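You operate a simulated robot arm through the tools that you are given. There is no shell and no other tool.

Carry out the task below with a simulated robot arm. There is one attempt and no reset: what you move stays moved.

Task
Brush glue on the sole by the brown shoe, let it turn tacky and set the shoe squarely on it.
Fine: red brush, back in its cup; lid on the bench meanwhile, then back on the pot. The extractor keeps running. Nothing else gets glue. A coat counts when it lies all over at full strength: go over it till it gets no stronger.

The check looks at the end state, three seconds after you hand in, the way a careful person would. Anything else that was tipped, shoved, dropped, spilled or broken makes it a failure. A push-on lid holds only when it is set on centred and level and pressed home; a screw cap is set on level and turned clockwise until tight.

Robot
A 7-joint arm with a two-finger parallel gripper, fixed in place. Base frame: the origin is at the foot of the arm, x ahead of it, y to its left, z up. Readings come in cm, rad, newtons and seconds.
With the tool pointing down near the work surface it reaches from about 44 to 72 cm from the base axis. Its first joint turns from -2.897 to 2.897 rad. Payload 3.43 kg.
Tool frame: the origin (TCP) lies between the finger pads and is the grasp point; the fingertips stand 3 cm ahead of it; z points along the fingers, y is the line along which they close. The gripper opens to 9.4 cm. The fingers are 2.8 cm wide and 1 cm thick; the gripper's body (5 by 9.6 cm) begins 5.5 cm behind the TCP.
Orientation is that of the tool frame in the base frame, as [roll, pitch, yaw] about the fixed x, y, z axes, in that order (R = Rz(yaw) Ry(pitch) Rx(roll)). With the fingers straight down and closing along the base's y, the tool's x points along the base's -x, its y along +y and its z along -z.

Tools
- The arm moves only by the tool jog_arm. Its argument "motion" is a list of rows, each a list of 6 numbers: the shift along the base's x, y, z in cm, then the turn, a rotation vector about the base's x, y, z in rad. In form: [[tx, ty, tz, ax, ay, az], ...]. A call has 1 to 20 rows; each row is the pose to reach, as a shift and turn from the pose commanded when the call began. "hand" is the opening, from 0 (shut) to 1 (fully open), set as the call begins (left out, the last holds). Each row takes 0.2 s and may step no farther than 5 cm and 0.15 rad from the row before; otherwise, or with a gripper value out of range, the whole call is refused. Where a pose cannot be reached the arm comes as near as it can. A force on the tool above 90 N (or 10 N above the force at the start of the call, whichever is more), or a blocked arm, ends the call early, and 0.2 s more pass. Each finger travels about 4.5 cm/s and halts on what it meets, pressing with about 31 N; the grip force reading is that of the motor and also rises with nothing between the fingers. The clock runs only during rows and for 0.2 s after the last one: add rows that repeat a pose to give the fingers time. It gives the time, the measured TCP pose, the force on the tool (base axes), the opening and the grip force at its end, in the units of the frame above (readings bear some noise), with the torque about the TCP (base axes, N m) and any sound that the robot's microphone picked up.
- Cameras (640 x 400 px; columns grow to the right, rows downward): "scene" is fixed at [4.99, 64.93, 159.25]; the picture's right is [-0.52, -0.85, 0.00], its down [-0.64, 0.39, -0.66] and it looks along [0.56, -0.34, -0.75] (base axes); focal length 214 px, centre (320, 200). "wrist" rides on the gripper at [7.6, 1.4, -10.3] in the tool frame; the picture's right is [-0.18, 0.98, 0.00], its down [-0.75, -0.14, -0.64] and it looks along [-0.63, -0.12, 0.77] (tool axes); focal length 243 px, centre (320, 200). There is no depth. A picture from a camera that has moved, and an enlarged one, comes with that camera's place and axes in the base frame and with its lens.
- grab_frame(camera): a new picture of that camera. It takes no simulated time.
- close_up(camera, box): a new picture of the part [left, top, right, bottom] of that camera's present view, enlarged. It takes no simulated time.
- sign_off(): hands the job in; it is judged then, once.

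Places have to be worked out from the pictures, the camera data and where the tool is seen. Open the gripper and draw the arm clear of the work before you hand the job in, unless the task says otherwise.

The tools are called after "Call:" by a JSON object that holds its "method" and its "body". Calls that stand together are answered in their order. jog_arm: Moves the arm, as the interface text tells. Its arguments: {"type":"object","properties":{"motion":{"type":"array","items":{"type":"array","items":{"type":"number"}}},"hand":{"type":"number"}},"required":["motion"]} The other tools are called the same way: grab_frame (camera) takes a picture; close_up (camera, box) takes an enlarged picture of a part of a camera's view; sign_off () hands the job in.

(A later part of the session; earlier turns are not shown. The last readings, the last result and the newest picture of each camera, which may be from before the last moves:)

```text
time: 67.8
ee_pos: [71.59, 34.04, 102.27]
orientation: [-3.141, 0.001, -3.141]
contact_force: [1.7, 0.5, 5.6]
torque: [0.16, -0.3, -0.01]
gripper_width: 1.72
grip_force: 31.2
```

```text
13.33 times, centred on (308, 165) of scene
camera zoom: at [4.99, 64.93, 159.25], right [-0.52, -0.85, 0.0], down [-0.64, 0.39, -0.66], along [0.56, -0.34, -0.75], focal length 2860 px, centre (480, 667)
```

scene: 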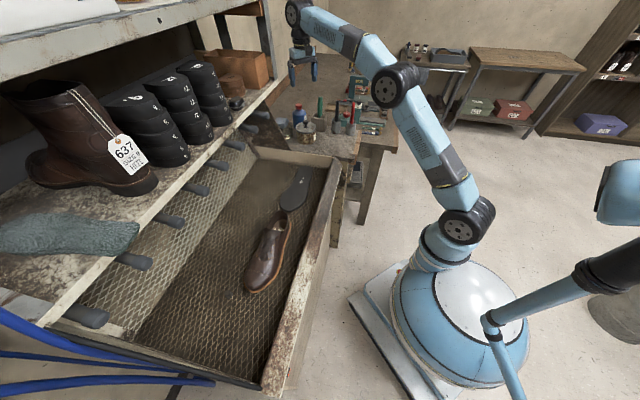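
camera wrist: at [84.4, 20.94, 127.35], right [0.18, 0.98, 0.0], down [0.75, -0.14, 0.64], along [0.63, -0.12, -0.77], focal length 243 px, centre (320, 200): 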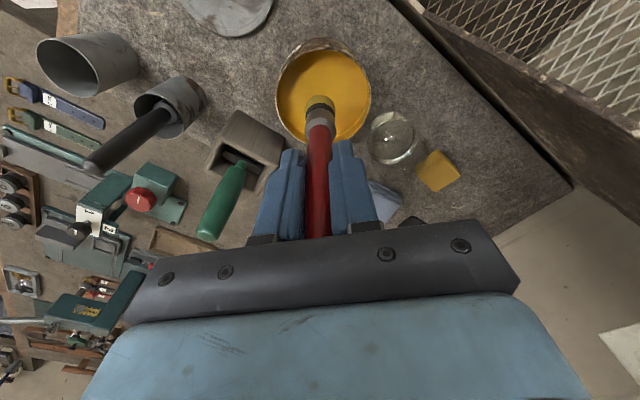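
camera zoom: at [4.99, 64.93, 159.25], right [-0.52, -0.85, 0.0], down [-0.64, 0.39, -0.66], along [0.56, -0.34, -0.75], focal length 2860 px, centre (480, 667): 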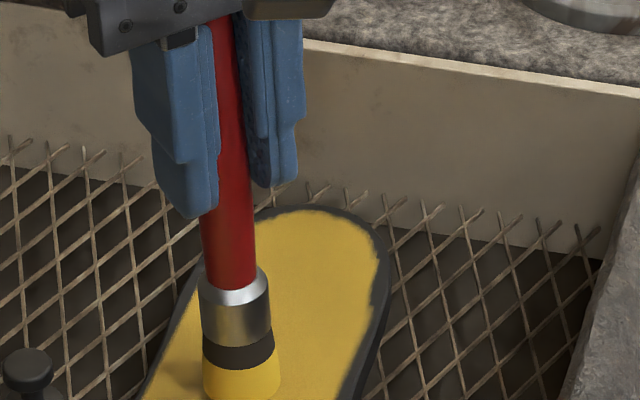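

Contact at 5.6 N. I now go around the outer rim from heel to toe for the second coat.

Call:
{"method": "jog_arm", "body": {"motion": [[2.42, -1.9, 0, 0, 0, 0], [4.93, -3.63, 0, 0, 0, 0], [6.51, -5.15, 0, 0, 0, 0], [5.62, -6.51, 0, 0, 0, 0], [3.71, -6.62, 0, 0, 0, 0], [1.71, -5.52, 0, 0, 0, 0], [-0.3, -4.01, 0, 0, 0, 0], [-2.24, -2.41, 0, 0, 0, 0], [-4.17, -0.83, 0, 0, 0, 0], [-6.11, 0.77, 0.02, 0, 0, 0], [-8.05, 2.36, 0.03, 0, 0, 0], [-9.92, 4.02, 0.04, 0, 0, 0], [-11.37, 6.11, 0.05, 0, 0, 0], [-12.26, 8.08, 0.06, 0, 0, 0], [-12.72, 10.05, 0.07, 0, 0, 0], [-12.68, 11.96, 0.08, 0, 0, 0], [-11.85, 13.11, 0.08, 0, 0, 0], [-10.24, 13.78, 0.08, 0, 0, 0], [-8.05, 13.88, 0.08, 0, 0, 0], [-6.06, 13.08, 0.07, 0, 0, 0]]}}

Call:
{"method": "close_up", "body": {"camera": "scene", "box": [264, 150, 344, 225]}}

```text
time: 72.0
ee_pos: [65.28, 47.0, 102.34]
orientation: [3.139, 0.0, 3.141]
contact_force: [0.7, -0.7, -0.2]
torque: [-0.03, 0.05, 0.03]
gripper_width: 1.73
grip_force: 31.2
```

```text
5.33 times, centred on (304, 188) of scene
camera zoom: at [4.99, 64.93, 159.25], right [-0.52, -0.85, 0.0], down [-0.64, 0.39, -0.66], along [0.56, -0.34, -0.75], focal length 1144 px, centre (405, 267)
```

zoom: 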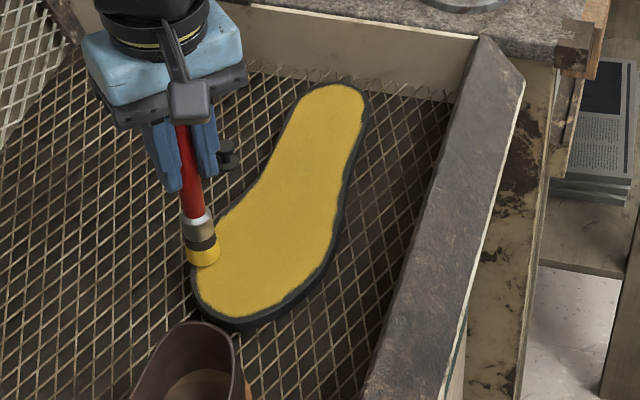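

There is no visible difference between re-brushed and untouched areas, suggesting the coat is already at full strength. I look closer before the inner passes.

Call:
{"method": "close_up", "body": {"camera": "scene", "box": [276, 164, 332, 199]}}

Call:
{"method": "close_up", "body": {"camera": "scene", "box": [262, 182, 318, 217]}}

```text
11.43 times, centred on (304, 182) of scene
camera zoom: at [4.99, 64.93, 159.25], right [-0.52, -0.85, 0.0], down [-0.64, 0.39, -0.66], along [0.56, -0.34, -0.75], focal length 2451 px, centre (503, 411)
```

zoom: 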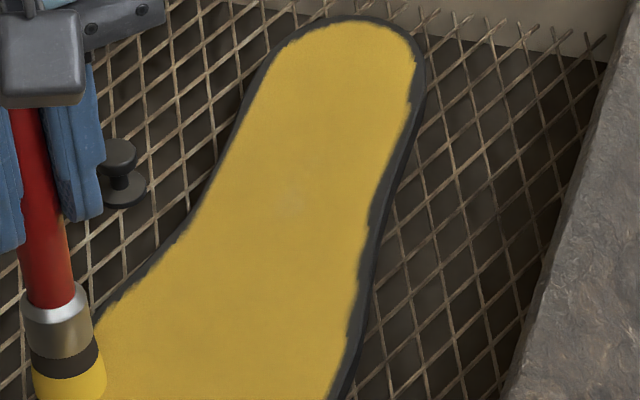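

```text
11.43 times, centred on (290, 200) of scene
camera zoom: at [4.99, 64.93, 159.25], right [-0.52, -0.85, 0.0], down [-0.64, 0.39, -0.66], along [0.56, -0.34, -0.75], focal length 2451 px, centre (663, 206)
```

zoom: 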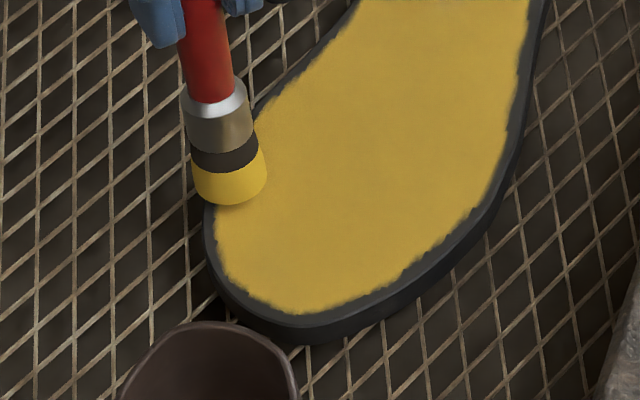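

The coat is uniform, with only the size mark faintly showing through. I go along the inner rim, heel and centre once more with slightly firmer contact to see whether anything still gets stronger.

Call:
{"method": "jog_arm", "body": {"motion": [[1.65, -1.26, -0.12, 0, 0, 0], [2.88, -2.87, -0.12, 0, 0, 0], [3.7, -4.9, -0.12, 0, 0, 0], [4.74, -7.43, -0.13, 0, 0, 0], [6.55, -9.87, -0.14, 0, 0, 0], [8.64, -12.03, -0.15, 0, 0, 0], [10.8, -14.11, -0.15, 0, 0, 0], [12.32, -16.13, -0.15, 0, 0, 0], [11.86, -18.05, -0.15, 0, 0, 0], [9.16, -17.25, -0.15, 0, 0, 0], [7.0, -15.17, -0.15, 0, 0, 0], [4.84, -13.09, -0.15, 0, 0, 0], [2.68, -11.01, -0.14, 0, 0, 0], [0.1, -9.35, -0.13, 0, 0, 0], [-2.34, -7.56, -0.12, 0, 0, 0], [-4.22, -5.19, -0.1, 0, 0, 0], [-5.18, -2.59, -0.1, 0, 0, 0], [-4.36, -1.02, -0.1, 0, 0, 0], [-2.02, -1.47, -0.1, 0, 0, 0], [0.42, -3.27, -0.12, 0, 0, 0]]}}

Call:
{"method": "close_up", "body": {"camera": "scene", "box": [264, 150, 344, 225]}}

Call:
{"method": "close_up", "body": {"camera": "scene", "box": [276, 164, 332, 199]}}

```text
time: 76.2
ee_pos: [65.93, 43.84, 102.13]
orientation: [-3.141, -0.001, -3.141]
contact_force: [-1.0, -0.4, -0.6]
torque: [0.0, -0.01, 0.03]
gripper_width: 1.73
grip_force: 30.9
```

```text
5.33 times, centred on (304, 188) of scene
camera zoom: at [4.99, 64.93, 159.25], right [-0.52, -0.85, 0.0], down [-0.64, 0.39, -0.66], along [0.56, -0.34, -0.75], focal length 1144 px, centre (405, 267)
```

zoom: 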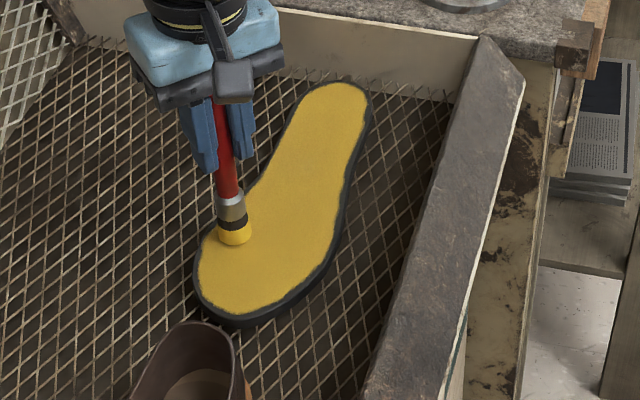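

```text
11.43 times, centred on (304, 182) of scene
camera zoom: at [4.99, 64.93, 159.25], right [-0.52, -0.85, 0.0], down [-0.64, 0.39, -0.66], along [0.56, -0.34, -0.75], focal length 2451 px, centre (503, 411)
```

zoom: 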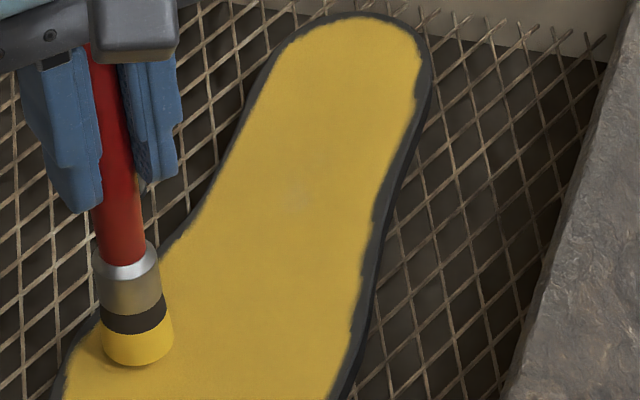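

The sole's heel has shifted about 0.3 cm from dragging, and the brush stays bright, so little more is being taken up. I lower gently here to verify real contact and see whether the coat changes.

Call:
{"method": "jog_arm", "body": {"motion": [[0, 0, -0.1, 0, 0, 0], [0, 0, -0.1, 0, 0, 0]]}}

Call:
{"method": "close_up", "body": {"camera": "scene", "box": [270, 180, 302, 200]}}

```text
time: 76.8
ee_pos: [65.84, 43.78, 102.02]
orientation: [-3.141, 0.0, 3.14]
contact_force: [1.7, -0.1, 2.0]
torque: [0.08, -0.22, 0.0]
gripper_width: 1.71
grip_force: 30.7
```

```text
16.00 times, centred on (286, 190) of scene
camera zoom: at [4.99, 64.93, 159.25], right [-0.52, -0.85, 0.0], down [-0.64, 0.39, -0.66], along [0.56, -0.34, -0.75], focal length 3432 px, centre (864, 360)
```

zoom: 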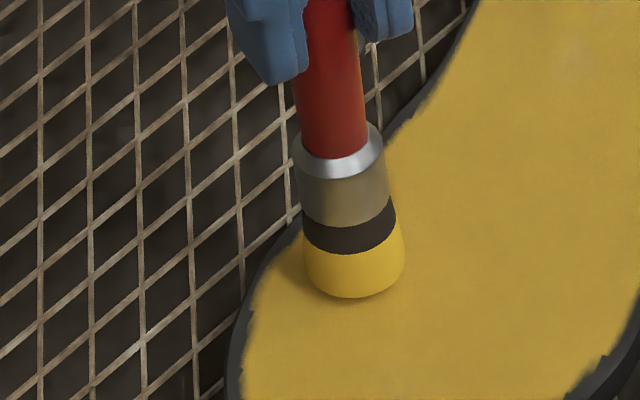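

Contact here is 2 N. I stroke a short distance across the ball with this depth and compare the coat's look.

Call:
{"method": "jog_arm", "body": {"motion": [[-0.7, -0.7, -0.05, 0, 0, 0], [-1.4, -1.4, -0.05, 0, 0, 0], [-2.1, -2.1, -0.05, 0, 0, 0], [-2.8, -2.8, -0.05, 0, 0, 0], [-2.1, -2.1, -0.05, 0, 0, 0], [-2.1, -2.1, -0.05, 0, 0, 0]]}}

Call:
{"method": "close_up", "body": {"camera": "scene", "box": [264, 175, 328, 215]}}

```text
time: 78.2
ee_pos: [63.78, 41.51, 102.09]
orientation: [-3.141, -0.004, -3.141]
contact_force: [-3.5, -4.9, 7.5]
torque: [-0.59, 0.47, 0.01]
gripper_width: 1.75
grip_force: 30.9
```

```text
10.00 times, centred on (296, 195) of scene
camera zoom: at [4.99, 64.93, 159.25], right [-0.52, -0.85, 0.0], down [-0.64, 0.39, -0.66], along [0.56, -0.34, -0.75], focal length 2145 px, centre (560, 250)
```

zoom: 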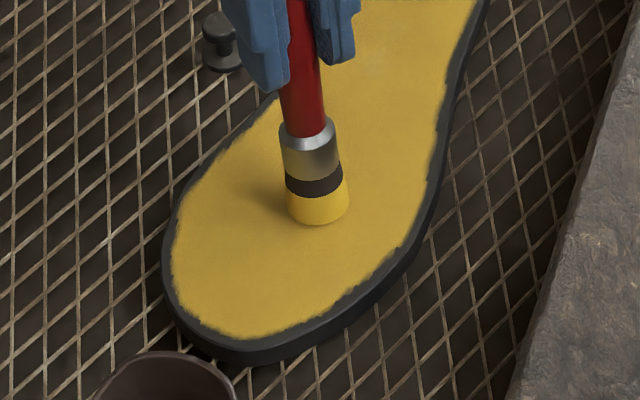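

With 7.5 N contact the coat no longer changes, so I judge it at full strength everywhere. I lift the brush straight off and carry it back by way of the pot toward its cup, staying clear of the lid.

Call:
{"method": "jog_arm", "body": {"motion": [[0, 0, 1, 0, 0, 0], [0, 0, 5, 0, 0, 0], [0, 0, 10, 0, 0, 0], [0, 0, 15, 0, 0, 0], [4, -3, 16, 0, 0, 0], [8, -6, 17, 0, 0, 0], [12, -9, 18, 0, 0, 0], [16, -12, 18, 0, 0, 0], [20, -15, 18, 0, 0, 0], [24, -18, 18, 0, 0, 0], [28, -21.5, 18, 0, 0, 0], [27.5, -26, 18, 0, 0, 0], [26, -30.5, 18, 0, 0, 0], [24, -35, 18, 0, 0, 0], [22, -39.5, 18, 0, 0, 0], [21.1, -43.5, 18, 0, 0, 0], [21.1, -44.7, 18, 0, 0, 0], [21.1, -44.7, 18, 0, 0, 0]]}}

Call:
{"method": "grab_frame", "body": {"camera": "wrist"}}

Call:
{"method": "close_up", "body": {"camera": "scene", "box": [300, 70, 396, 130]}}

Call:
{"method": "close_up", "body": {"camera": "scene", "box": [264, 150, 344, 225]}}

```text
refused: row 5 steps farther than a row can; nothing moved
```

```text
taken
camera wrist: at [56.16, 42.85, 112.31], right [0.18, 0.98, 0.0], down [0.75, -0.14, 0.64], along [0.63, -0.12, -0.77], focal length 243 px, centre (320, 200)
```

wrist: 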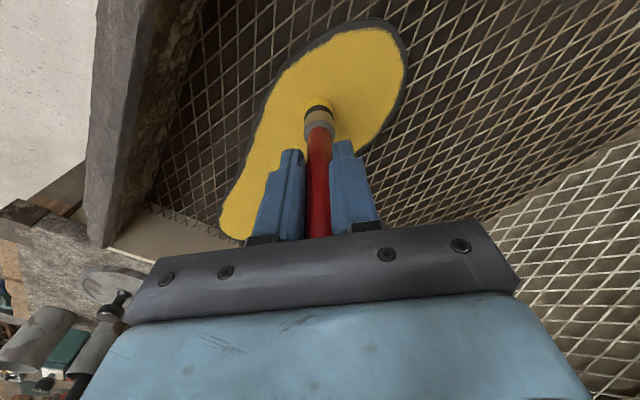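

```text
6.67 times, centred on (348, 100) of scene
camera zoom: at [4.99, 64.93, 159.25], right [-0.52, -0.85, 0.0], down [-0.64, 0.39, -0.66], along [0.56, -0.34, -0.75], focal length 1430 px, centre (133, 867)
```

zoom: 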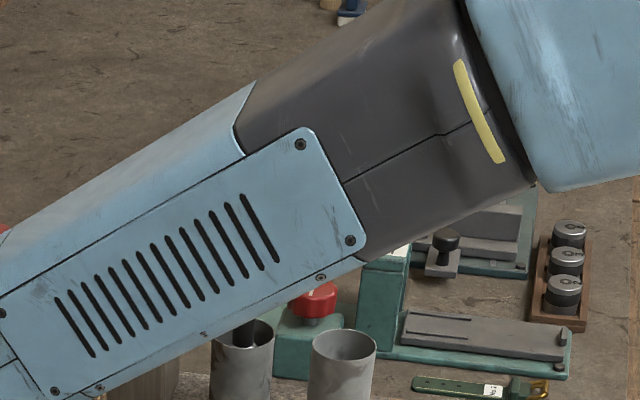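

```text
5.33 times, centred on (304, 188) of scene
camera zoom: at [4.99, 64.93, 159.25], right [-0.52, -0.85, 0.0], down [-0.64, 0.39, -0.66], along [0.56, -0.34, -0.75], focal length 1144 px, centre (405, 267)
```

zoom: 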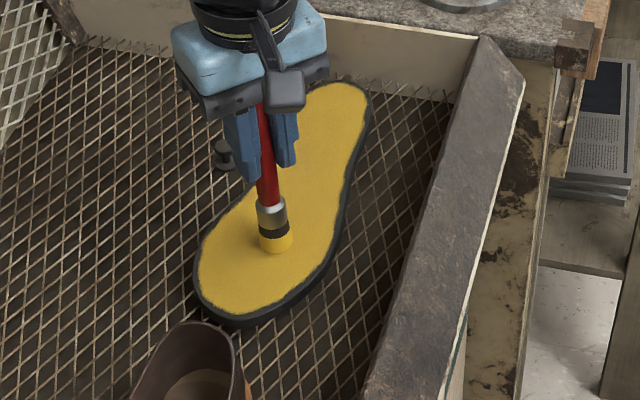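

I redo the same carry with smaller steps.

Call:
{"method": "jog_arm", "body": {"motion": [[0, 0, 1, 0, 0, 0], [0, 0, 5, 0, 0, 0], [0, 0, 9.8, 0, 0, 0], [0, 0, 14.5, 0, 0, 0], [0, 0, 18, 0, 0, 0], [3.9, -2.9, 18, 0, 0, 0], [7.8, -5.8, 18, 0, 0, 0], [11.7, -8.7, 18, 0, 0, 0], [15.6, -11.6, 18, 0, 0, 0], [19.5, -14.5, 18, 0, 0, 0], [23.4, -17.4, 18, 0, 0, 0], [27.2, -20.4, 18, 0, 0, 0], [27.3, -25.2, 18, 0, 0, 0], [26, -29.9, 18, 0, 0, 0], [24, -34.3, 18, 0, 0, 0], [22, -38.8, 18, 0, 0, 0], [21.1, -43, 18, 0, 0, 0], [21.1, -44.7, 18, 0, 0, 0], [21.1, -44.7, 18, 0, 0, 0]]}}

Call:
{"method": "grab_frame", "body": {"camera": "wrist"}}

Call:
{"method": "close_up", "body": {"camera": "scene", "box": [300, 70, 396, 130]}}

Call:
{"method": "close_up", "body": {"camera": "scene", "box": [264, 150, 344, 225]}}

```text
time: 82.2
ee_pos: [84.68, -3.08, 119.81]
orientation: [-3.141, 0.0, 3.141]
contact_force: [0.2, 0.3, -0.4]
torque: [0.01, -0.01, -0.04]
gripper_width: 1.7
grip_force: 31.0
```

```text
taken
camera wrist: at [77.12, -1.76, 130.17], right [0.18, 0.98, 0.0], down [0.75, -0.14, 0.64], along [0.63, -0.12, -0.77], focal length 243 px, centre (320, 200)
```

wrist: 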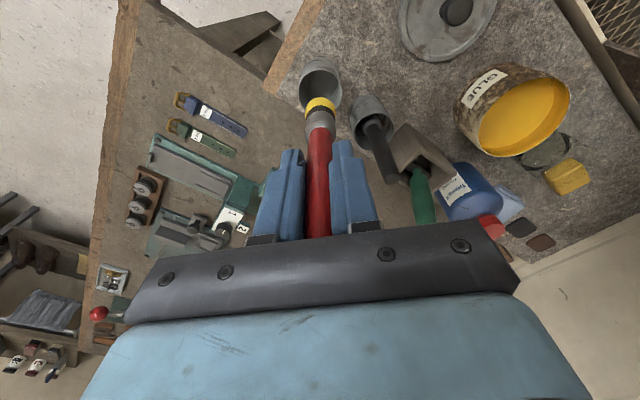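

```text
6.67 times, centred on (348, 100) of scene
camera zoom: at [4.99, 64.93, 159.25], right [-0.52, -0.85, 0.0], down [-0.64, 0.39, -0.66], along [0.56, -0.34, -0.75], focal length 1430 px, centre (133, 867)
```

zoom: 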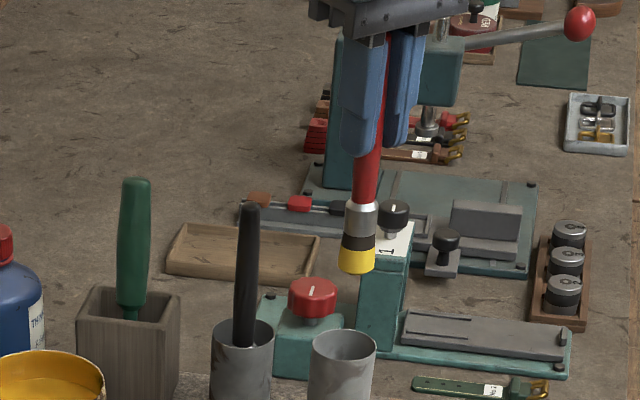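

```text
5.33 times, centred on (304, 188) of scene
camera zoom: at [4.99, 64.93, 159.25], right [-0.52, -0.85, 0.0], down [-0.64, 0.39, -0.66], along [0.56, -0.34, -0.75], focal length 1144 px, centre (405, 267)
```

zoom: 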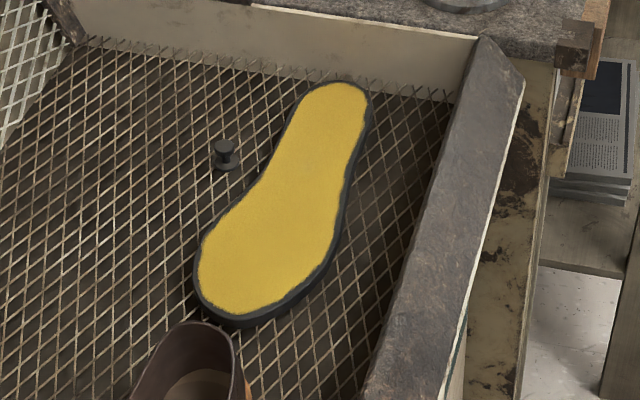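

The brush is over its cup and still nearly vertical, and the coat on the sole looks whole. I lower it into the cup.

Call:
{"method": "jog_arm", "body": {"motion": [[0.35, -0.1, -3, 0, 0, 0], [0.35, -0.1, -6, 0, 0, 0], [0.35, -0.1, -9, 0, 0, 0], [0.35, -0.1, -10.8, 0, 0, 0], [0.35, -0.1, -11.2, 0, 0, 0], [0.35, -0.1, -11.2, 0, 0, 0]]}}

Call:
{"method": "close_up", "body": {"camera": "scene", "box": [300, 80, 396, 140]}}

Call:
{"method": "grab_frame", "body": {"camera": "wrist"}}

```text
time: 83.6
ee_pos: [85.21, -3.15, 108.47]
orientation: [-3.141, 0.001, -3.141]
contact_force: [-0.2, 0.3, -0.8]
torque: [0.01, -0.03, 0.01]
gripper_width: 1.72
grip_force: 30.5
```

```text
6.67 times, centred on (348, 110) of scene
camera zoom: at [4.99, 64.93, 159.25], right [-0.52, -0.85, 0.0], down [-0.64, 0.39, -0.66], along [0.56, -0.34, -0.75], focal length 1430 px, centre (133, 800)
```

zoom: 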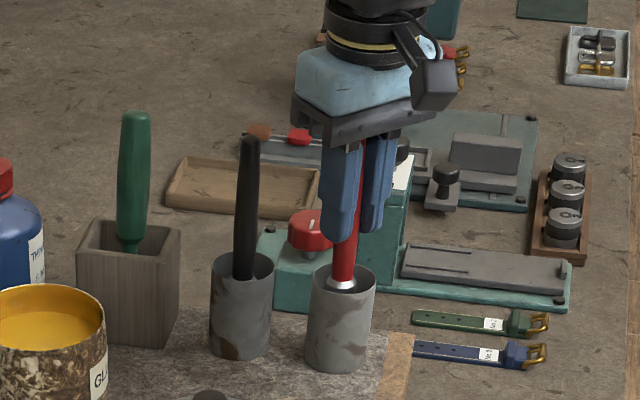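

```text
taken
camera wrist: at [77.66, -1.84, 118.83], right [0.18, 0.98, 0.0], down [0.75, -0.14, 0.64], along [0.63, -0.12, -0.77], focal length 243 px, centre (320, 200)
```

wrist: 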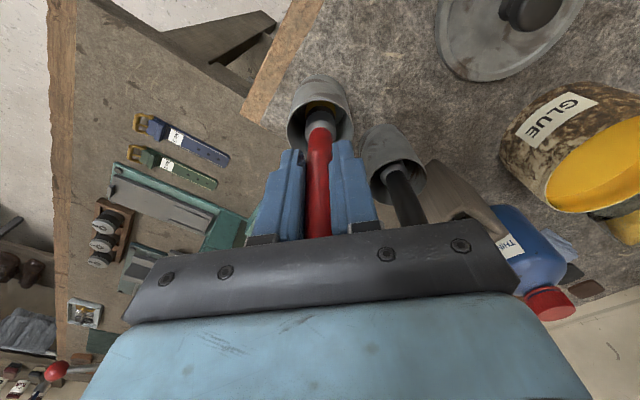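

The brush is inside the cup. I lower in small steps until it touches the bottom.

Call:
{"method": "jog_arm", "body": {"motion": [[0, 0, -0.3, 0, 0, 0], [0, 0, -0.3, 0, 0, 0]]}}

Call:
{"method": "jog_arm", "body": {"motion": [[0, 0, -0.25, 0, 0, 0], [0, 0, -0.25, 0, 0, 0]]}}

```text
time: 84.2
ee_pos: [85.22, -3.27, 108.34]
orientation: [3.141, 0.002, 3.141]
contact_force: [0.4, 0.3, -0.3]
torque: [0.01, 0.0, 0.01]
gripper_width: 1.72
grip_force: 31.0
```

```text
time: 84.8
ee_pos: [85.3, -3.24, 107.96]
orientation: [-3.14, -0.001, 3.14]
contact_force: [-0.6, -0.2, -0.9]
torque: [0.01, 0.01, 0.01]
gripper_width: 1.71
grip_force: 30.9
```

No contact yet; I continue down.

Call:
{"method": "jog_arm", "body": {"motion": [[-0.2, 0, -0.25, 0, 0, 0], [-0.2, 0, -0.25, 0, 0, 0]]}}

Call:
{"method": "jog_arm", "body": {"motion": [[0, 0, -0.2, 0, 0, 0], [0, 0, -0.2, 0, 0, 0]]}}

```text
time: 85.4
ee_pos: [85.06, -3.25, 107.84]
orientation: [-3.141, 0.0, -3.141]
contact_force: [0.5, -1.5, 0.1]
torque: [-0.02, 0.0, 0.03]
gripper_width: 1.72
grip_force: 30.5
```

```text
time: 86.0
ee_pos: [84.91, -3.17, 107.71]
orientation: [3.142, 0.0, -3.141]
contact_force: [-0.2, -0.6, 0.3]
torque: [-0.02, 0.01, -0.01]
gripper_width: 1.75
grip_force: 30.8
```

Call:
{"method": "jog_arm", "body": {"motion": [[0, 0, -0.2, 0, 0, 0], [0, 0, -0.2, 0, 0, 0]]}}

Call:
{"method": "close_up", "body": {"camera": "scene", "box": [330, 100, 370, 140]}}

```text
time: 86.6
ee_pos: [85.0, -3.18, 107.62]
orientation: [-3.14, 0.001, 3.141]
contact_force: [0.2, 0.2, 8.8]
torque: [-0.03, -0.05, 0.0]
gripper_width: 1.71
grip_force: 30.8
```

```text
10.00 times, centred on (350, 120) of scene
camera zoom: at [4.99, 64.93, 159.25], right [-0.52, -0.85, 0.0], down [-0.64, 0.39, -0.66], along [0.56, -0.34, -0.75], focal length 2145 px, centre (20, 1000)
```

zoom: 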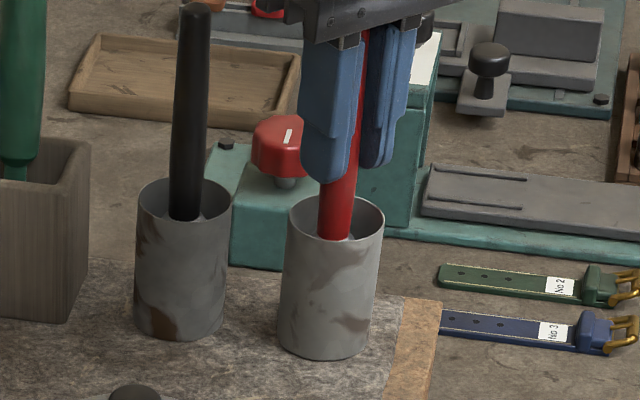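

Contact with the cup's bottom (8.8 N). I open the fingers, letting the brush stand, and wait a moment.

Call:
{"method": "jog_arm", "body": {"motion": [[0, 0, 0.1, 0, 0, 0], [0, 0, 0.1, 0, 0, 0], [0, 0, 0.1, 0, 0, 0], [0, 0, 0.1, 0, 0, 0], [0, 0, 0.1, 0, 0, 0]], "hand": 0.7}}

Call:
{"method": "grab_frame", "body": {"camera": "wrist"}}

Call:
{"method": "close_up", "body": {"camera": "scene", "box": [330, 100, 370, 140]}}

```text
time: 87.8
ee_pos: [85.05, -3.21, 107.67]
orientation: [3.14, -0.001, -3.14]
contact_force: [-0.1, 1.4, -0.7]
torque: [-0.01, -0.03, 0.0]
gripper_width: 6.58
grip_force: 0.1
```

```text
taken
camera wrist: at [77.46, -1.81, 117.96], right [0.18, 0.98, 0.0], down [0.75, -0.14, 0.64], along [0.63, -0.12, -0.77], focal length 243 px, centre (320, 200)
```

wrist: 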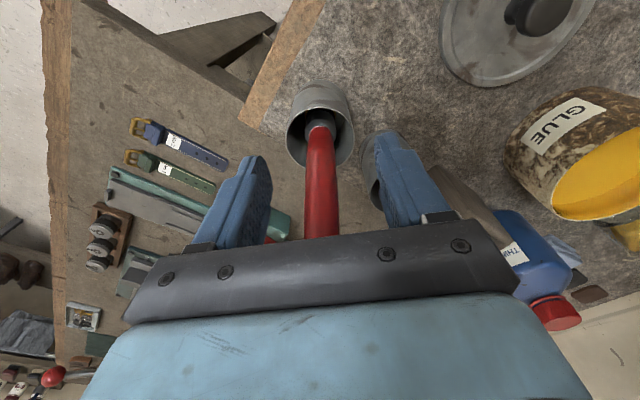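

```text
10.00 times, centred on (350, 120) of scene
camera zoom: at [4.99, 64.93, 159.25], right [-0.52, -0.85, 0.0], down [-0.64, 0.39, -0.66], along [0.56, -0.34, -0.75], focal length 2145 px, centre (20, 1000)
```

zoom: 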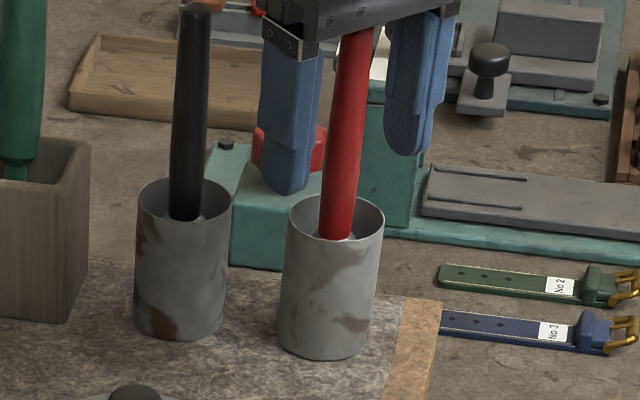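

The brush stands in its cup. I rise straight up, then move above the lid at (80.55, 12.1).

Call:
{"method": "jog_arm", "body": {"motion": [[0, 0, 4, 0, 0, 0], [0, 0, 8, 0, 0, 0], [0, 0, 12.4, 0, 0, 0], [-1.3, 4.5, 12.4, 0, 0, 0], [-2.6, 9, 12.4, 0, 0, 0], [-3.9, 13.5, 12.4, 0, 0, 0], [-4.45, 15.3, 12.4, 0, 0, 0], [-4.45, 15.3, 8, 0, 0, 0], [-4.45, 15.3, 4, 0, 0, 0], [-4.45, 15.3, 0, 0, 0, 0], [-4.45, 15.3, -3, 0, 0, 0], [-4.45, 15.3, -3, 0, 0, 0]], "hand": 0.75}}

Call:
{"method": "grab_frame", "body": {"camera": "wrist"}}

Call:
{"method": "close_up", "body": {"camera": "scene", "box": [290, 90, 370, 150]}}

Call:
{"method": "close_up", "body": {"camera": "scene", "box": [264, 150, 344, 225]}}

```text
time: 90.4
ee_pos: [80.54, 12.02, 104.49]
orientation: [3.141, 0.0, 3.141]
contact_force: [0.4, 0.7, -0.8]
torque: [0.0, 0.01, -0.05]
gripper_width: 7.06
grip_force: 0.0
```

```text
taken
camera wrist: at [73.03, 13.41, 114.82], right [0.18, 0.98, 0.0], down [0.75, -0.14, 0.64], along [0.63, -0.12, -0.77], focal length 243 px, centre (320, 200)
```

wrist: 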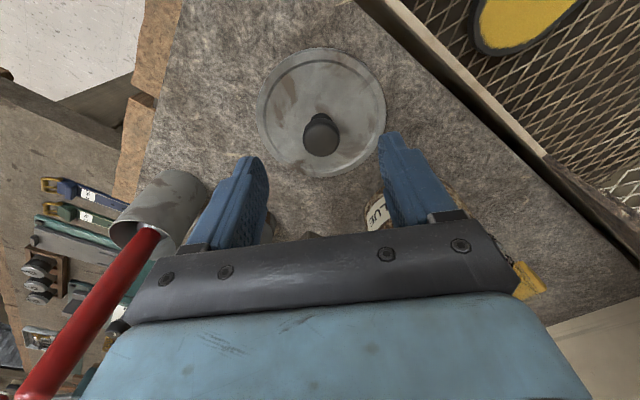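

```text
6.67 times, centred on (330, 120) of scene
camera zoom: at [4.99, 64.93, 159.25], right [-0.52, -0.85, 0.0], down [-0.64, 0.39, -0.66], along [0.56, -0.34, -0.75], focal length 1430 px, centre (253, 733)
```

zoom: 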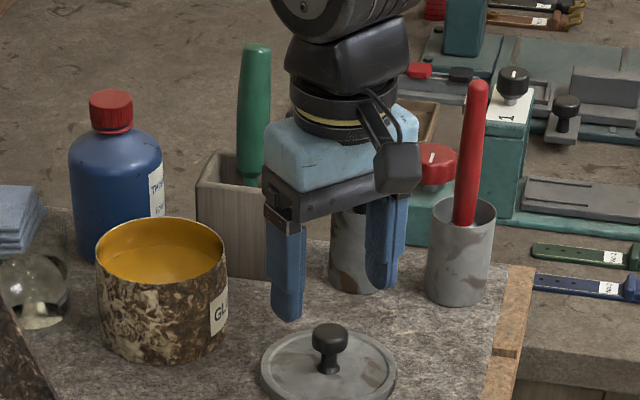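

```text
5.33 times, centred on (304, 188) of scene
camera zoom: at [4.99, 64.93, 159.25], right [-0.52, -0.85, 0.0], down [-0.64, 0.39, -0.66], along [0.56, -0.34, -0.75], focal length 1144 px, centre (405, 267)
```

zoom: 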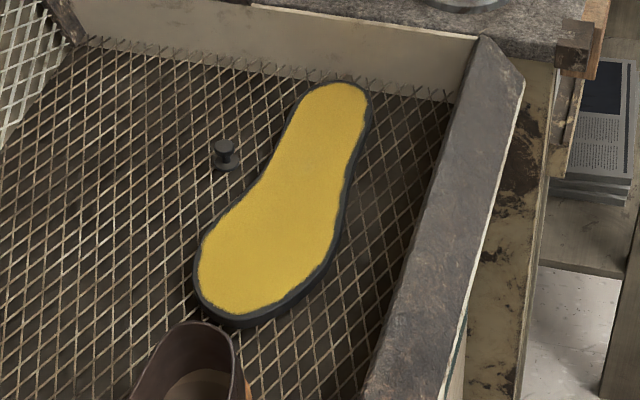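

The knob is centred between the fingers. I lower to z≈99.3 and close on it.

Call:
{"method": "jog_arm", "body": {"motion": [[0, 0, -3, 0, 0, 0], [0, 0, -4.7, 0, 0, 0], [0, 0, -5.2, 0, 0, 0], [0, 0, -5.2, 0, 0, 0]]}}

Call:
{"method": "jog_arm", "body": {"motion": [[0, 0, 0, 0, 0, 0], [0, 0, 0, 0, 0, 0], [0, 0, 0, 0, 0, 0], [0, 0, 0, 0, 0, 0], [0, 0, 0, 0, 0, 0]], "hand": 0}}

Call:
{"method": "close_up", "body": {"camera": "scene", "box": [300, 115, 364, 155]}}

Call:
{"method": "grab_frame", "body": {"camera": "wrist"}}

```text
time: 91.4
ee_pos: [80.6, 12.1, 99.39]
orientation: [-3.141, -0.001, 3.141]
contact_force: [-0.1, 0.7, 0.4]
torque: [0.04, 0.02, 0.0]
gripper_width: 7.04
grip_force: 0.0
```

```text
time: 92.6
ee_pos: [80.69, 12.19, 99.47]
orientation: [3.141, -0.001, 3.141]
contact_force: [-0.1, 0.3, -0.1]
torque: [0.0, 0.02, 0.02]
gripper_width: 2.59
grip_force: 31.0
```

```text
10.00 times, centred on (332, 135) of scene
camera zoom: at [4.99, 64.93, 159.25], right [-0.52, -0.85, 0.0], down [-0.64, 0.39, -0.66], along [0.56, -0.34, -0.75], focal length 2145 px, centre (200, 850)
```

zoom: 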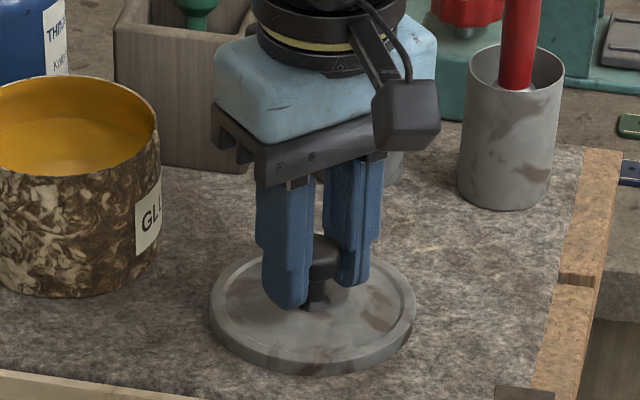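

```text
taken
camera wrist: at [73.05, 13.47, 109.75], right [0.18, 0.98, 0.0], down [0.75, -0.14, 0.64], along [0.63, -0.12, -0.77], focal length 243 px, centre (320, 200)
```

wrist: 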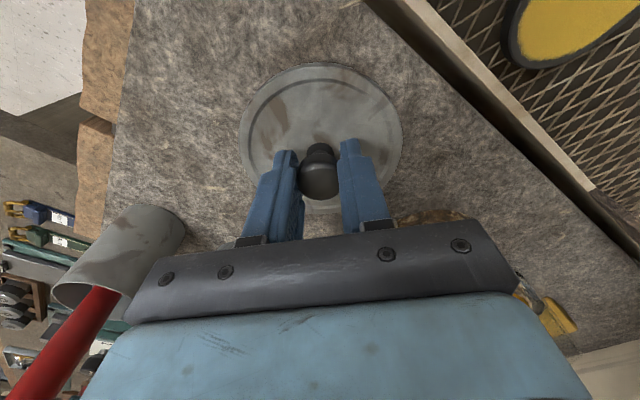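

Gripped at 2.59 cm. I lift the lid and carry it above the pot at (92.4, 19.76), staying a few cm above it to check alignment.

Call:
{"method": "jog_arm", "body": {"motion": [[0, 0, 3, 0, 0, 0], [0, 0, 7, 0, 0, 0], [0, 0, 11, 0, 0, 0], [3, 2, 11, 0, 0, 0], [6, 4, 11, 0, 0, 0], [9, 6, 11, 0, 0, 0], [11.75, 7.7, 11, 0, 0, 0], [11.75, 7.7, 9, 0, 0, 0], [11.75, 7.7, 9, 0, 0, 0]]}}

Call:
{"method": "grab_frame", "body": {"camera": "wrist"}}

Call:
{"method": "close_up", "body": {"camera": "scene", "box": [260, 85, 340, 135]}}

Call:
{"method": "close_up", "body": {"camera": "scene", "box": [264, 150, 344, 225]}}

```text
time: 94.6
ee_pos: [92.35, 19.59, 108.57]
orientation: [-3.141, 0.001, 3.141]
contact_force: [0.7, 0.0, -0.6]
torque: [0.0, -0.01, 0.02]
gripper_width: 2.55
grip_force: 31.1
```

```text
taken
camera wrist: at [84.76, 20.96, 118.77], right [0.18, 0.98, 0.0], down [0.75, -0.14, 0.64], along [0.63, -0.12, -0.77], focal length 243 px, centre (320, 200)
```

wrist: 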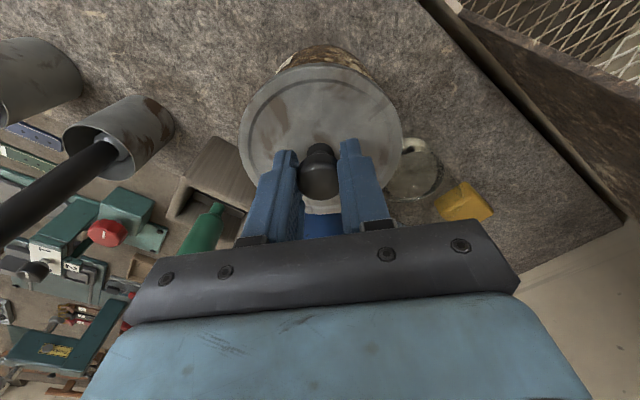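

```text
8.00 times, centred on (300, 110) of scene
camera zoom: at [4.99, 64.93, 159.25], right [-0.52, -0.85, 0.0], down [-0.64, 0.39, -0.66], along [0.56, -0.34, -0.75], focal length 1716 px, centre (480, 920)
```

zoom: 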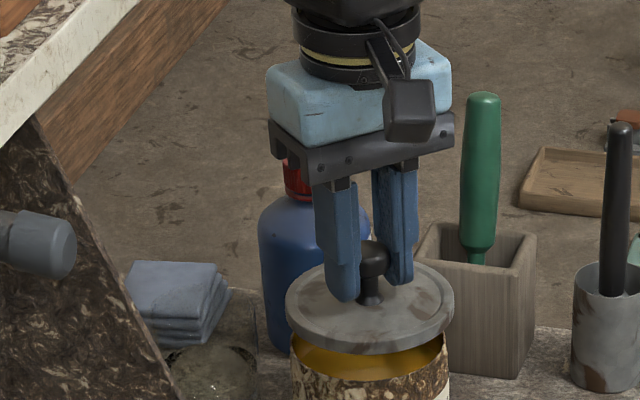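

```text
5.33 times, centred on (304, 188) of scene
camera zoom: at [4.99, 64.93, 159.25], right [-0.52, -0.85, 0.0], down [-0.64, 0.39, -0.66], along [0.56, -0.34, -0.75], focal length 1144 px, centre (405, 267)
```

zoom: 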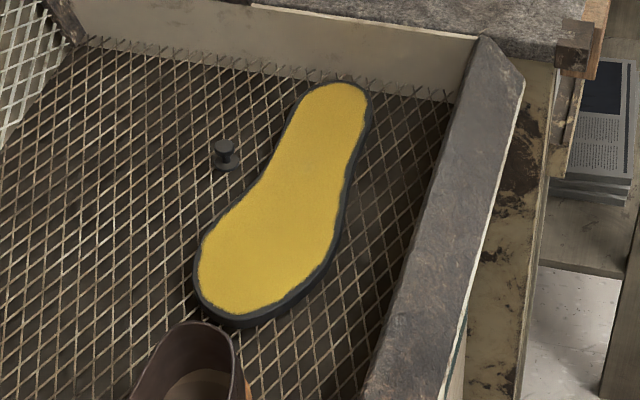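

The lid is about 0.2 cm short in y relative to the seated pose. I correct that and lower slowly onto the rim.

Call:
{"method": "jog_arm", "body": {"motion": [[0.05, 0.2, 0, 0, 0, 0], [0.05, 0.2, -0.7, 0, 0, 0], [0.05, 0.2, -1.4, 0, 0, 0], [0.05, 0.2, -1.4, 0, 0, 0]]}}

Call:
{"method": "close_up", "body": {"camera": "scene", "box": [280, 100, 328, 140]}}

Call:
{"method": "close_up", "body": {"camera": "wrist", "box": [220, 30, 420, 155]}}

```text
time: 95.6
ee_pos: [92.35, 19.87, 106.95]
orientation: [3.141, -0.002, -3.141]
contact_force: [-0.2, -0.2, -0.5]
torque: [0.02, 0.05, 0.01]
gripper_width: 2.57
grip_force: 31.0
```

```text
10.00 times, centred on (304, 120) of scene
camera zoom: at [4.99, 64.93, 159.25], right [-0.52, -0.85, 0.0], down [-0.64, 0.39, -0.66], along [0.56, -0.34, -0.75], focal length 2145 px, centre (480, 1000)
```

zoom: 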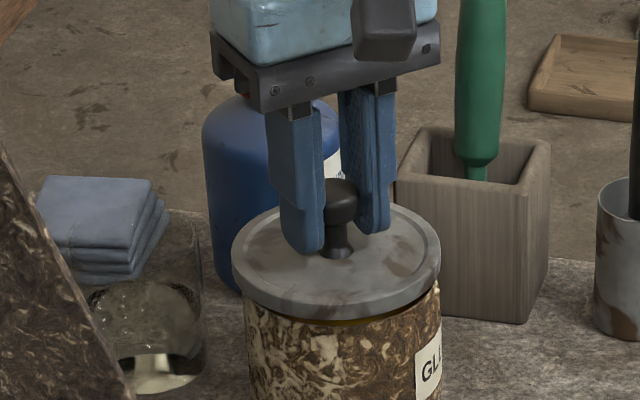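

```text
3.20 times, centred on (320, 92) of wrist
camera zoom: at [84.91, 21.29, 117.38], right [0.18, 0.98, 0.0], down [0.75, -0.14, 0.64], along [0.63, -0.12, -0.77], focal length 776 px, centre (320, 544)
```

zoom: 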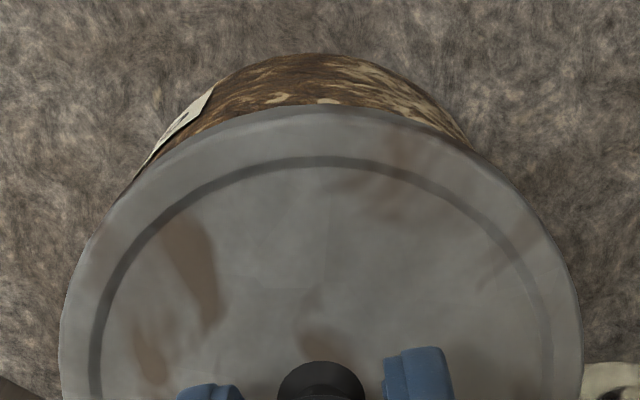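

The lid looks about 0.1 cm too far toward +y. I correct, then lower onto the rim and watch the force.

Call:
{"method": "jog_arm", "body": {"motion": [[-0.05, -0.1, -0.3, 0, 0, 0], [-0.05, -0.1, -0.6, 0, 0, 0], [-0.05, -0.1, -0.6, 0, 0, 0]]}}

Call:
{"method": "jog_arm", "body": {"motion": [[0, 0, -0.2, 0, 0, 0], [0, 0, -0.2, 0, 0, 0]]}}

Call:
{"method": "close_up", "body": {"camera": "scene", "box": [280, 100, 328, 140]}}

```text
time: 96.4
ee_pos: [92.38, 19.82, 106.48]
orientation: [3.141, 0.0, 3.141]
contact_force: [-0.7, 0.4, 0.0]
torque: [-0.01, 0.02, 0.0]
gripper_width: 2.57
grip_force: 30.7
```

```text
time: 97.0
ee_pos: [92.32, 19.92, 106.4]
orientation: [3.141, 0.002, 3.139]
contact_force: [6.4, 2.2, 13.5]
torque: [-0.04, -0.59, 0.11]
gripper_width: 2.55
grip_force: 30.7
```

```text
10.00 times, centred on (304, 120) of scene
camera zoom: at [4.99, 64.93, 159.25], right [-0.52, -0.85, 0.0], down [-0.64, 0.39, -0.66], along [0.56, -0.34, -0.75], focal length 2145 px, centre (480, 1000)
```

zoom: 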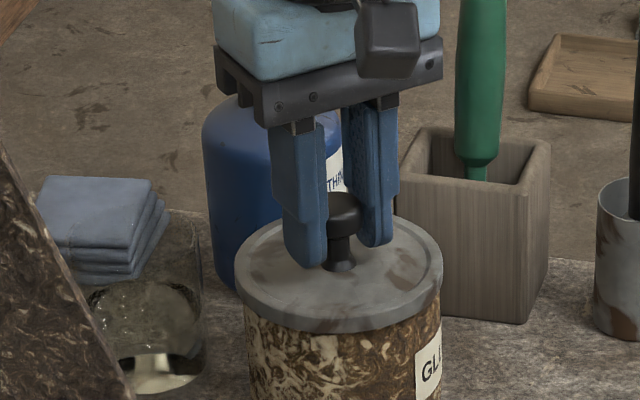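

Contact with a sideways push of +6 N in x and +2 N in y: the lid wants to go slightly toward +x. I shift 0.1 cm that way and press on.

Call:
{"method": "jog_arm", "body": {"motion": [[0.1, 0.04, 0, 0, 0, 0], [0.1, 0.04, -0.15, 0, 0, 0], [0.1, 0.04, -0.15, 0, 0, 0]]}}

```text
time: 97.8
ee_pos: [92.2, 19.98, 106.32]
orientation: [-3.141, 0.002, 3.142]
contact_force: [-7.5, -3.3, 25.6]
torque: [-0.14, -0.65, 0.08]
gripper_width: 2.58
grip_force: 30.7
```

The sideways force changed sign, so the lid is about centred. I look before pressing further.

Call:
{"method": "close_up", "body": {"camera": "scene", "box": [284, 105, 324, 135]}}

Call:
{"method": "close_up", "body": {"camera": "wrist", "box": [220, 30, 420, 155]}}

```text
13.33 times, centred on (304, 120) of scene
camera zoom: at [4.99, 64.93, 159.25], right [-0.52, -0.85, 0.0], down [-0.64, 0.39, -0.66], along [0.56, -0.34, -0.75], focal length 2860 px, centre (533, 1267)
```

zoom: 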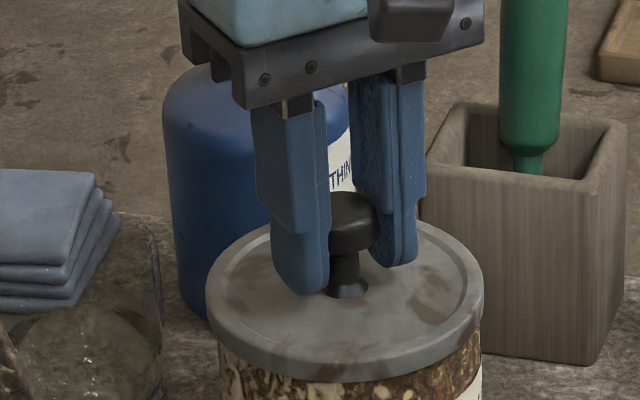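

```text
3.20 times, centred on (320, 92) of wrist
camera zoom: at [84.68, 21.28, 116.58], right [0.18, 0.98, 0.0], down [0.75, -0.14, 0.64], along [0.63, -0.12, -0.77], focal length 776 px, centre (320, 544)
```

zoom: 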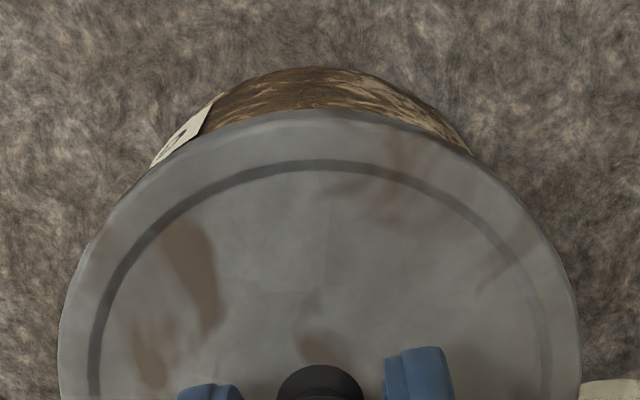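

The lid looks centred as it was when closed, sitting about 0.4 cm high. I press down further in small steps, listening for the snap.

Call:
{"method": "jog_arm", "body": {"motion": [[0, -0.05, -0.2, 0, 0, 0], [0, -0.05, -0.2, 0, 0, 0]]}}

Call:
{"method": "jog_arm", "body": {"motion": [[0, 0, -0.2, 0, 0, 0], [0, 0, -0.2, 0, 0, 0]]}}

```text
time: 98.4
ee_pos: [92.22, 19.97, 106.07]
orientation: [3.14, 0.002, -3.141]
contact_force: [-11.0, 2.9, 27.4]
torque: [-0.11, -0.49, 0.09]
gripper_width: 2.61
grip_force: 31.2
```

```text
time: 99.0
ee_pos: [92.31, 20.09, 105.88]
orientation: [3.14, 0.003, 3.141]
contact_force: [-9.8, 5.5, 36.1]
torque: [-0.09, 0.03, 0.08]
gripper_width: 2.57
grip_force: 31.5
```

It moves down under 36 N. I look at how the lid sits.

Call:
{"method": "close_up", "body": {"camera": "scene", "box": [284, 105, 324, 135]}}

Call:
{"method": "grab_frame", "body": {"camera": "wrist"}}

```text
13.33 times, centred on (304, 120) of scene
camera zoom: at [4.99, 64.93, 159.25], right [-0.52, -0.85, 0.0], down [-0.64, 0.39, -0.66], along [0.56, -0.34, -0.75], focal length 2860 px, centre (533, 1267)
```

zoom: 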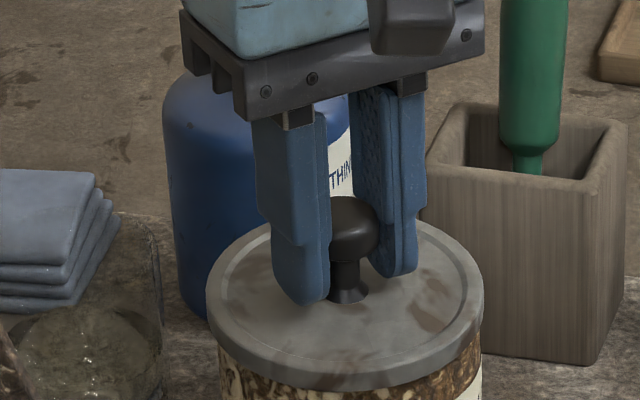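

```text
taken
camera wrist: at [84.61, 21.31, 116.2], right [0.18, 0.98, 0.0], down [0.75, -0.14, 0.64], along [0.63, -0.12, -0.77], focal length 243 px, centre (320, 200)
```

wrist: 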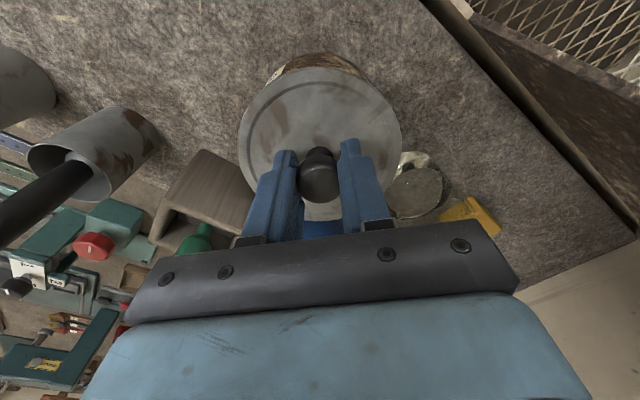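

The lid's far side (+x) is still high: it sits about 0.15 cm too far toward -x/+y. I lift slightly off the rim to free it and recheck the pose.

Call:
{"method": "jog_arm", "body": {"motion": [[0, 0, 0.5, 0, 0, 0], [0, 0, 1.0, 0, 0, 0], [0, 0, 1.3, 0, 0, 0], [0, 0, 1.3, 0, 0, 0]]}}

Call:
{"method": "close_up", "body": {"camera": "scene", "box": [284, 105, 324, 135]}}

Call:
{"method": "grab_frame", "body": {"camera": "wrist"}}

```text
time: 100.0
ee_pos: [92.49, 19.81, 106.95]
orientation: [-3.141, -0.002, 3.141]
contact_force: [-0.3, 0.4, -0.8]
torque: [-0.02, -0.01, 0.0]
gripper_width: 2.53
grip_force: 30.9
```

```text
13.33 times, centred on (304, 120) of scene
camera zoom: at [4.99, 64.93, 159.25], right [-0.52, -0.85, 0.0], down [-0.64, 0.39, -0.66], along [0.56, -0.34, -0.75], focal length 2860 px, centre (533, 1267)
```

zoom: 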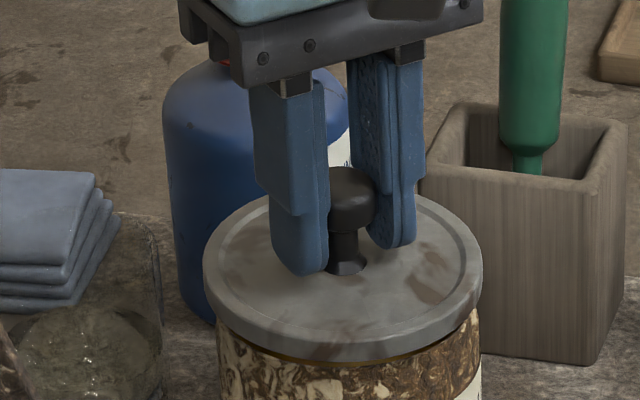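

```text
taken
camera wrist: at [84.84, 21.23, 117.25], right [0.18, 0.98, 0.0], down [0.75, -0.14, 0.64], along [0.63, -0.12, -0.77], focal length 243 px, centre (320, 200)
```

wrist: 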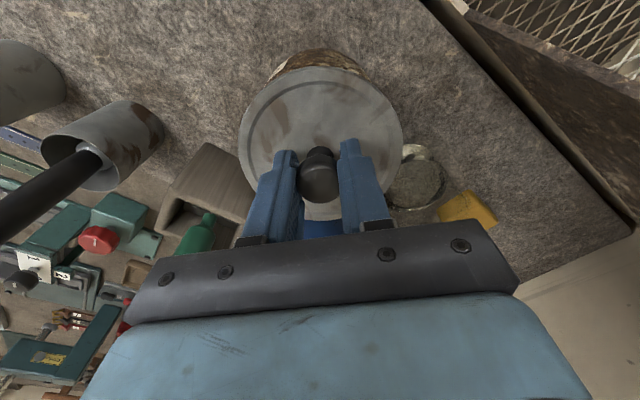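

Free again at about (92.44, 19.83). I nudge to the original seat (92.41, 19.76) and press down in one smooth motion, watching for the snap.

Call:
{"method": "jog_arm", "body": {"motion": [[-0.02, -0.08, 0, 0, 0, 0], [-0.02, -0.08, -0.5, 0, 0, 0], [-0.02, -0.08, -0.7, 0, 0, 0], [-0.02, -0.08, -0.7, 0, 0, 0]]}}

Call:
{"method": "jog_arm", "body": {"motion": [[0, 0, -0.2, 0, 0, 0], [0, 0, -0.4, 0, 0, 0], [0, 0, -0.4, 0, 0, 0]]}}

Call:
{"method": "close_up", "body": {"camera": "scene", "box": [284, 105, 324, 135]}}

Call:
{"method": "grab_frame", "body": {"camera": "wrist"}}

```text
time: 101.0
ee_pos: [92.46, 19.75, 106.37]
orientation: [-3.141, 0.0, -3.141]
contact_force: [-0.6, 0.1, -0.6]
torque: [0.02, 0.04, -0.05]
gripper_width: 2.54
grip_force: 31.2
```

```text
time: 101.8
ee_pos: [92.42, 19.66, 105.88]
orientation: [3.14, -0.001, -3.141]
contact_force: [0.0, 0.1, -0.8]
torque: [-0.01, 0.01, -0.03]
gripper_width: 2.55
grip_force: 31.9
```

```text
13.33 times, centred on (304, 120) of scene
camera zoom: at [4.99, 64.93, 159.25], right [-0.52, -0.85, 0.0], down [-0.64, 0.39, -0.66], along [0.56, -0.34, -0.75], focal length 2860 px, centre (533, 1267)
```

zoom: 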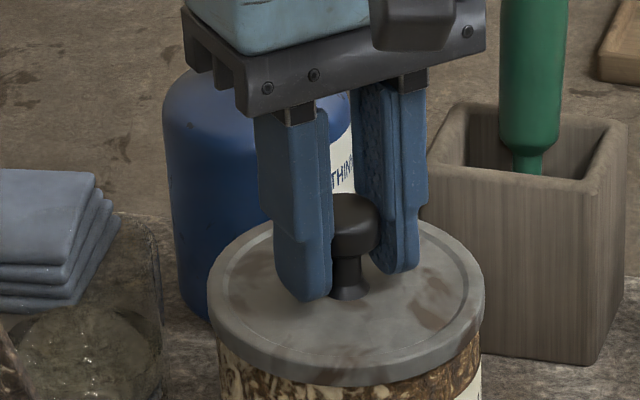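

```text
taken
camera wrist: at [84.81, 21.15, 116.22], right [0.18, 0.98, 0.0], down [0.75, -0.14, 0.64], along [0.63, -0.12, -0.77], focal length 243 px, centre (320, 200)
```

wrist: 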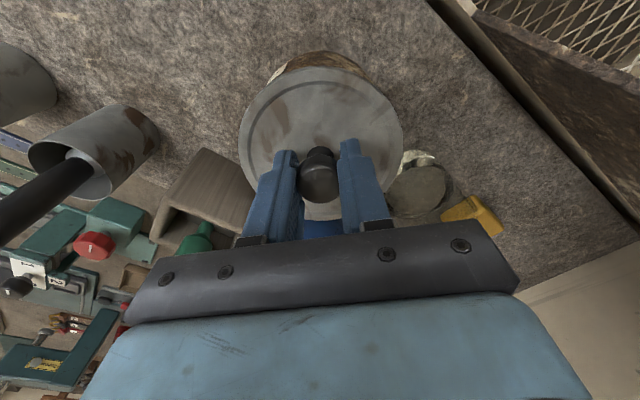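

Now it slides down freely with no force: aligned. I press on down until it seats.

Call:
{"method": "jog_arm", "body": {"motion": [[0, 0, -0.2, 0, 0, 0], [0, 0, -0.2, 0, 0, 0]]}}

Call:
{"method": "jog_arm", "body": {"motion": [[0, 0, -0.2, 0, 0, 0], [0, 0, -0.2, 0, 0, 0]]}}

```text
time: 102.4
ee_pos: [92.39, 19.77, 105.73]
orientation: [3.141, -0.001, -3.141]
contact_force: [-1.1, -1.2, 10.4]
torque: [-0.05, 0.56, 0.05]
gripper_width: 2.55
grip_force: 30.9
```

```text
time: 103.0
ee_pos: [92.51, 19.78, 105.76]
orientation: [3.141, 0.004, -3.14]
contact_force: [9.1, 1.6, 28.8]
torque: [0.05, 0.44, 0.09]
gripper_width: 2.56
grip_force: 30.5
```

Contact builds at z≈105.7 with 29 N. I press further in steps.

Call:
{"method": "jog_arm", "body": {"motion": [[0, 0, -0.25, 0, 0, 0], [0, 0, -0.25, 0, 0, 0]]}}

Call:
{"method": "jog_arm", "body": {"motion": [[0, 0, -0.25, 0, 0, 0], [0, 0, -0.25, 0, 0, 0]]}}

Call:
{"method": "close_up", "body": {"camera": "scene", "box": [284, 105, 324, 135]}}

```text
time: 103.6
ee_pos: [92.45, 19.76, 105.39]
orientation: [-3.141, 0.002, -3.14]
contact_force: [20.0, 2.4, 37.1]
torque: [-0.01, -0.07, 0.05]
gripper_width: 2.56
grip_force: 30.8
heard: snap
```

```text
time: 104.2
ee_pos: [92.39, 19.7, 105.39]
orientation: [3.139, 0.004, 3.141]
contact_force: [21.8, 1.8, 51.6]
torque: [-0.09, 0.23, 0.0]
gripper_width: 2.58
grip_force: 30.6
```

```text
13.33 times, centred on (304, 120) of scene
camera zoom: at [4.99, 64.93, 159.25], right [-0.52, -0.85, 0.0], down [-0.64, 0.39, -0.66], along [0.56, -0.34, -0.75], focal length 2860 px, centre (533, 1267)
```

zoom: 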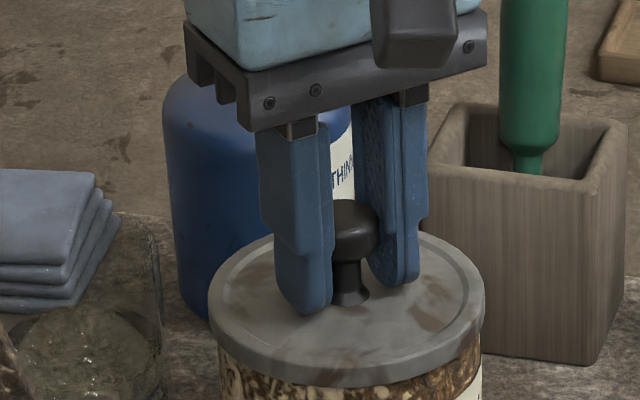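

A snap was heard and the lid now sits at its original level. I ease the force off before opening.

Call:
{"method": "jog_arm", "body": {"motion": [[-0.1, 0, 0.3, 0, 0, 0], [-0.1, 0, 0.3, 0, 0, 0]]}}

```text
time: 104.8
ee_pos: [92.23, 19.86, 105.43]
orientation: [3.141, 0.002, 3.141]
contact_force: [21.3, -1.0, 30.1]
torque: [0.03, -0.94, -0.04]
gripper_width: 2.58
grip_force: 30.8
```

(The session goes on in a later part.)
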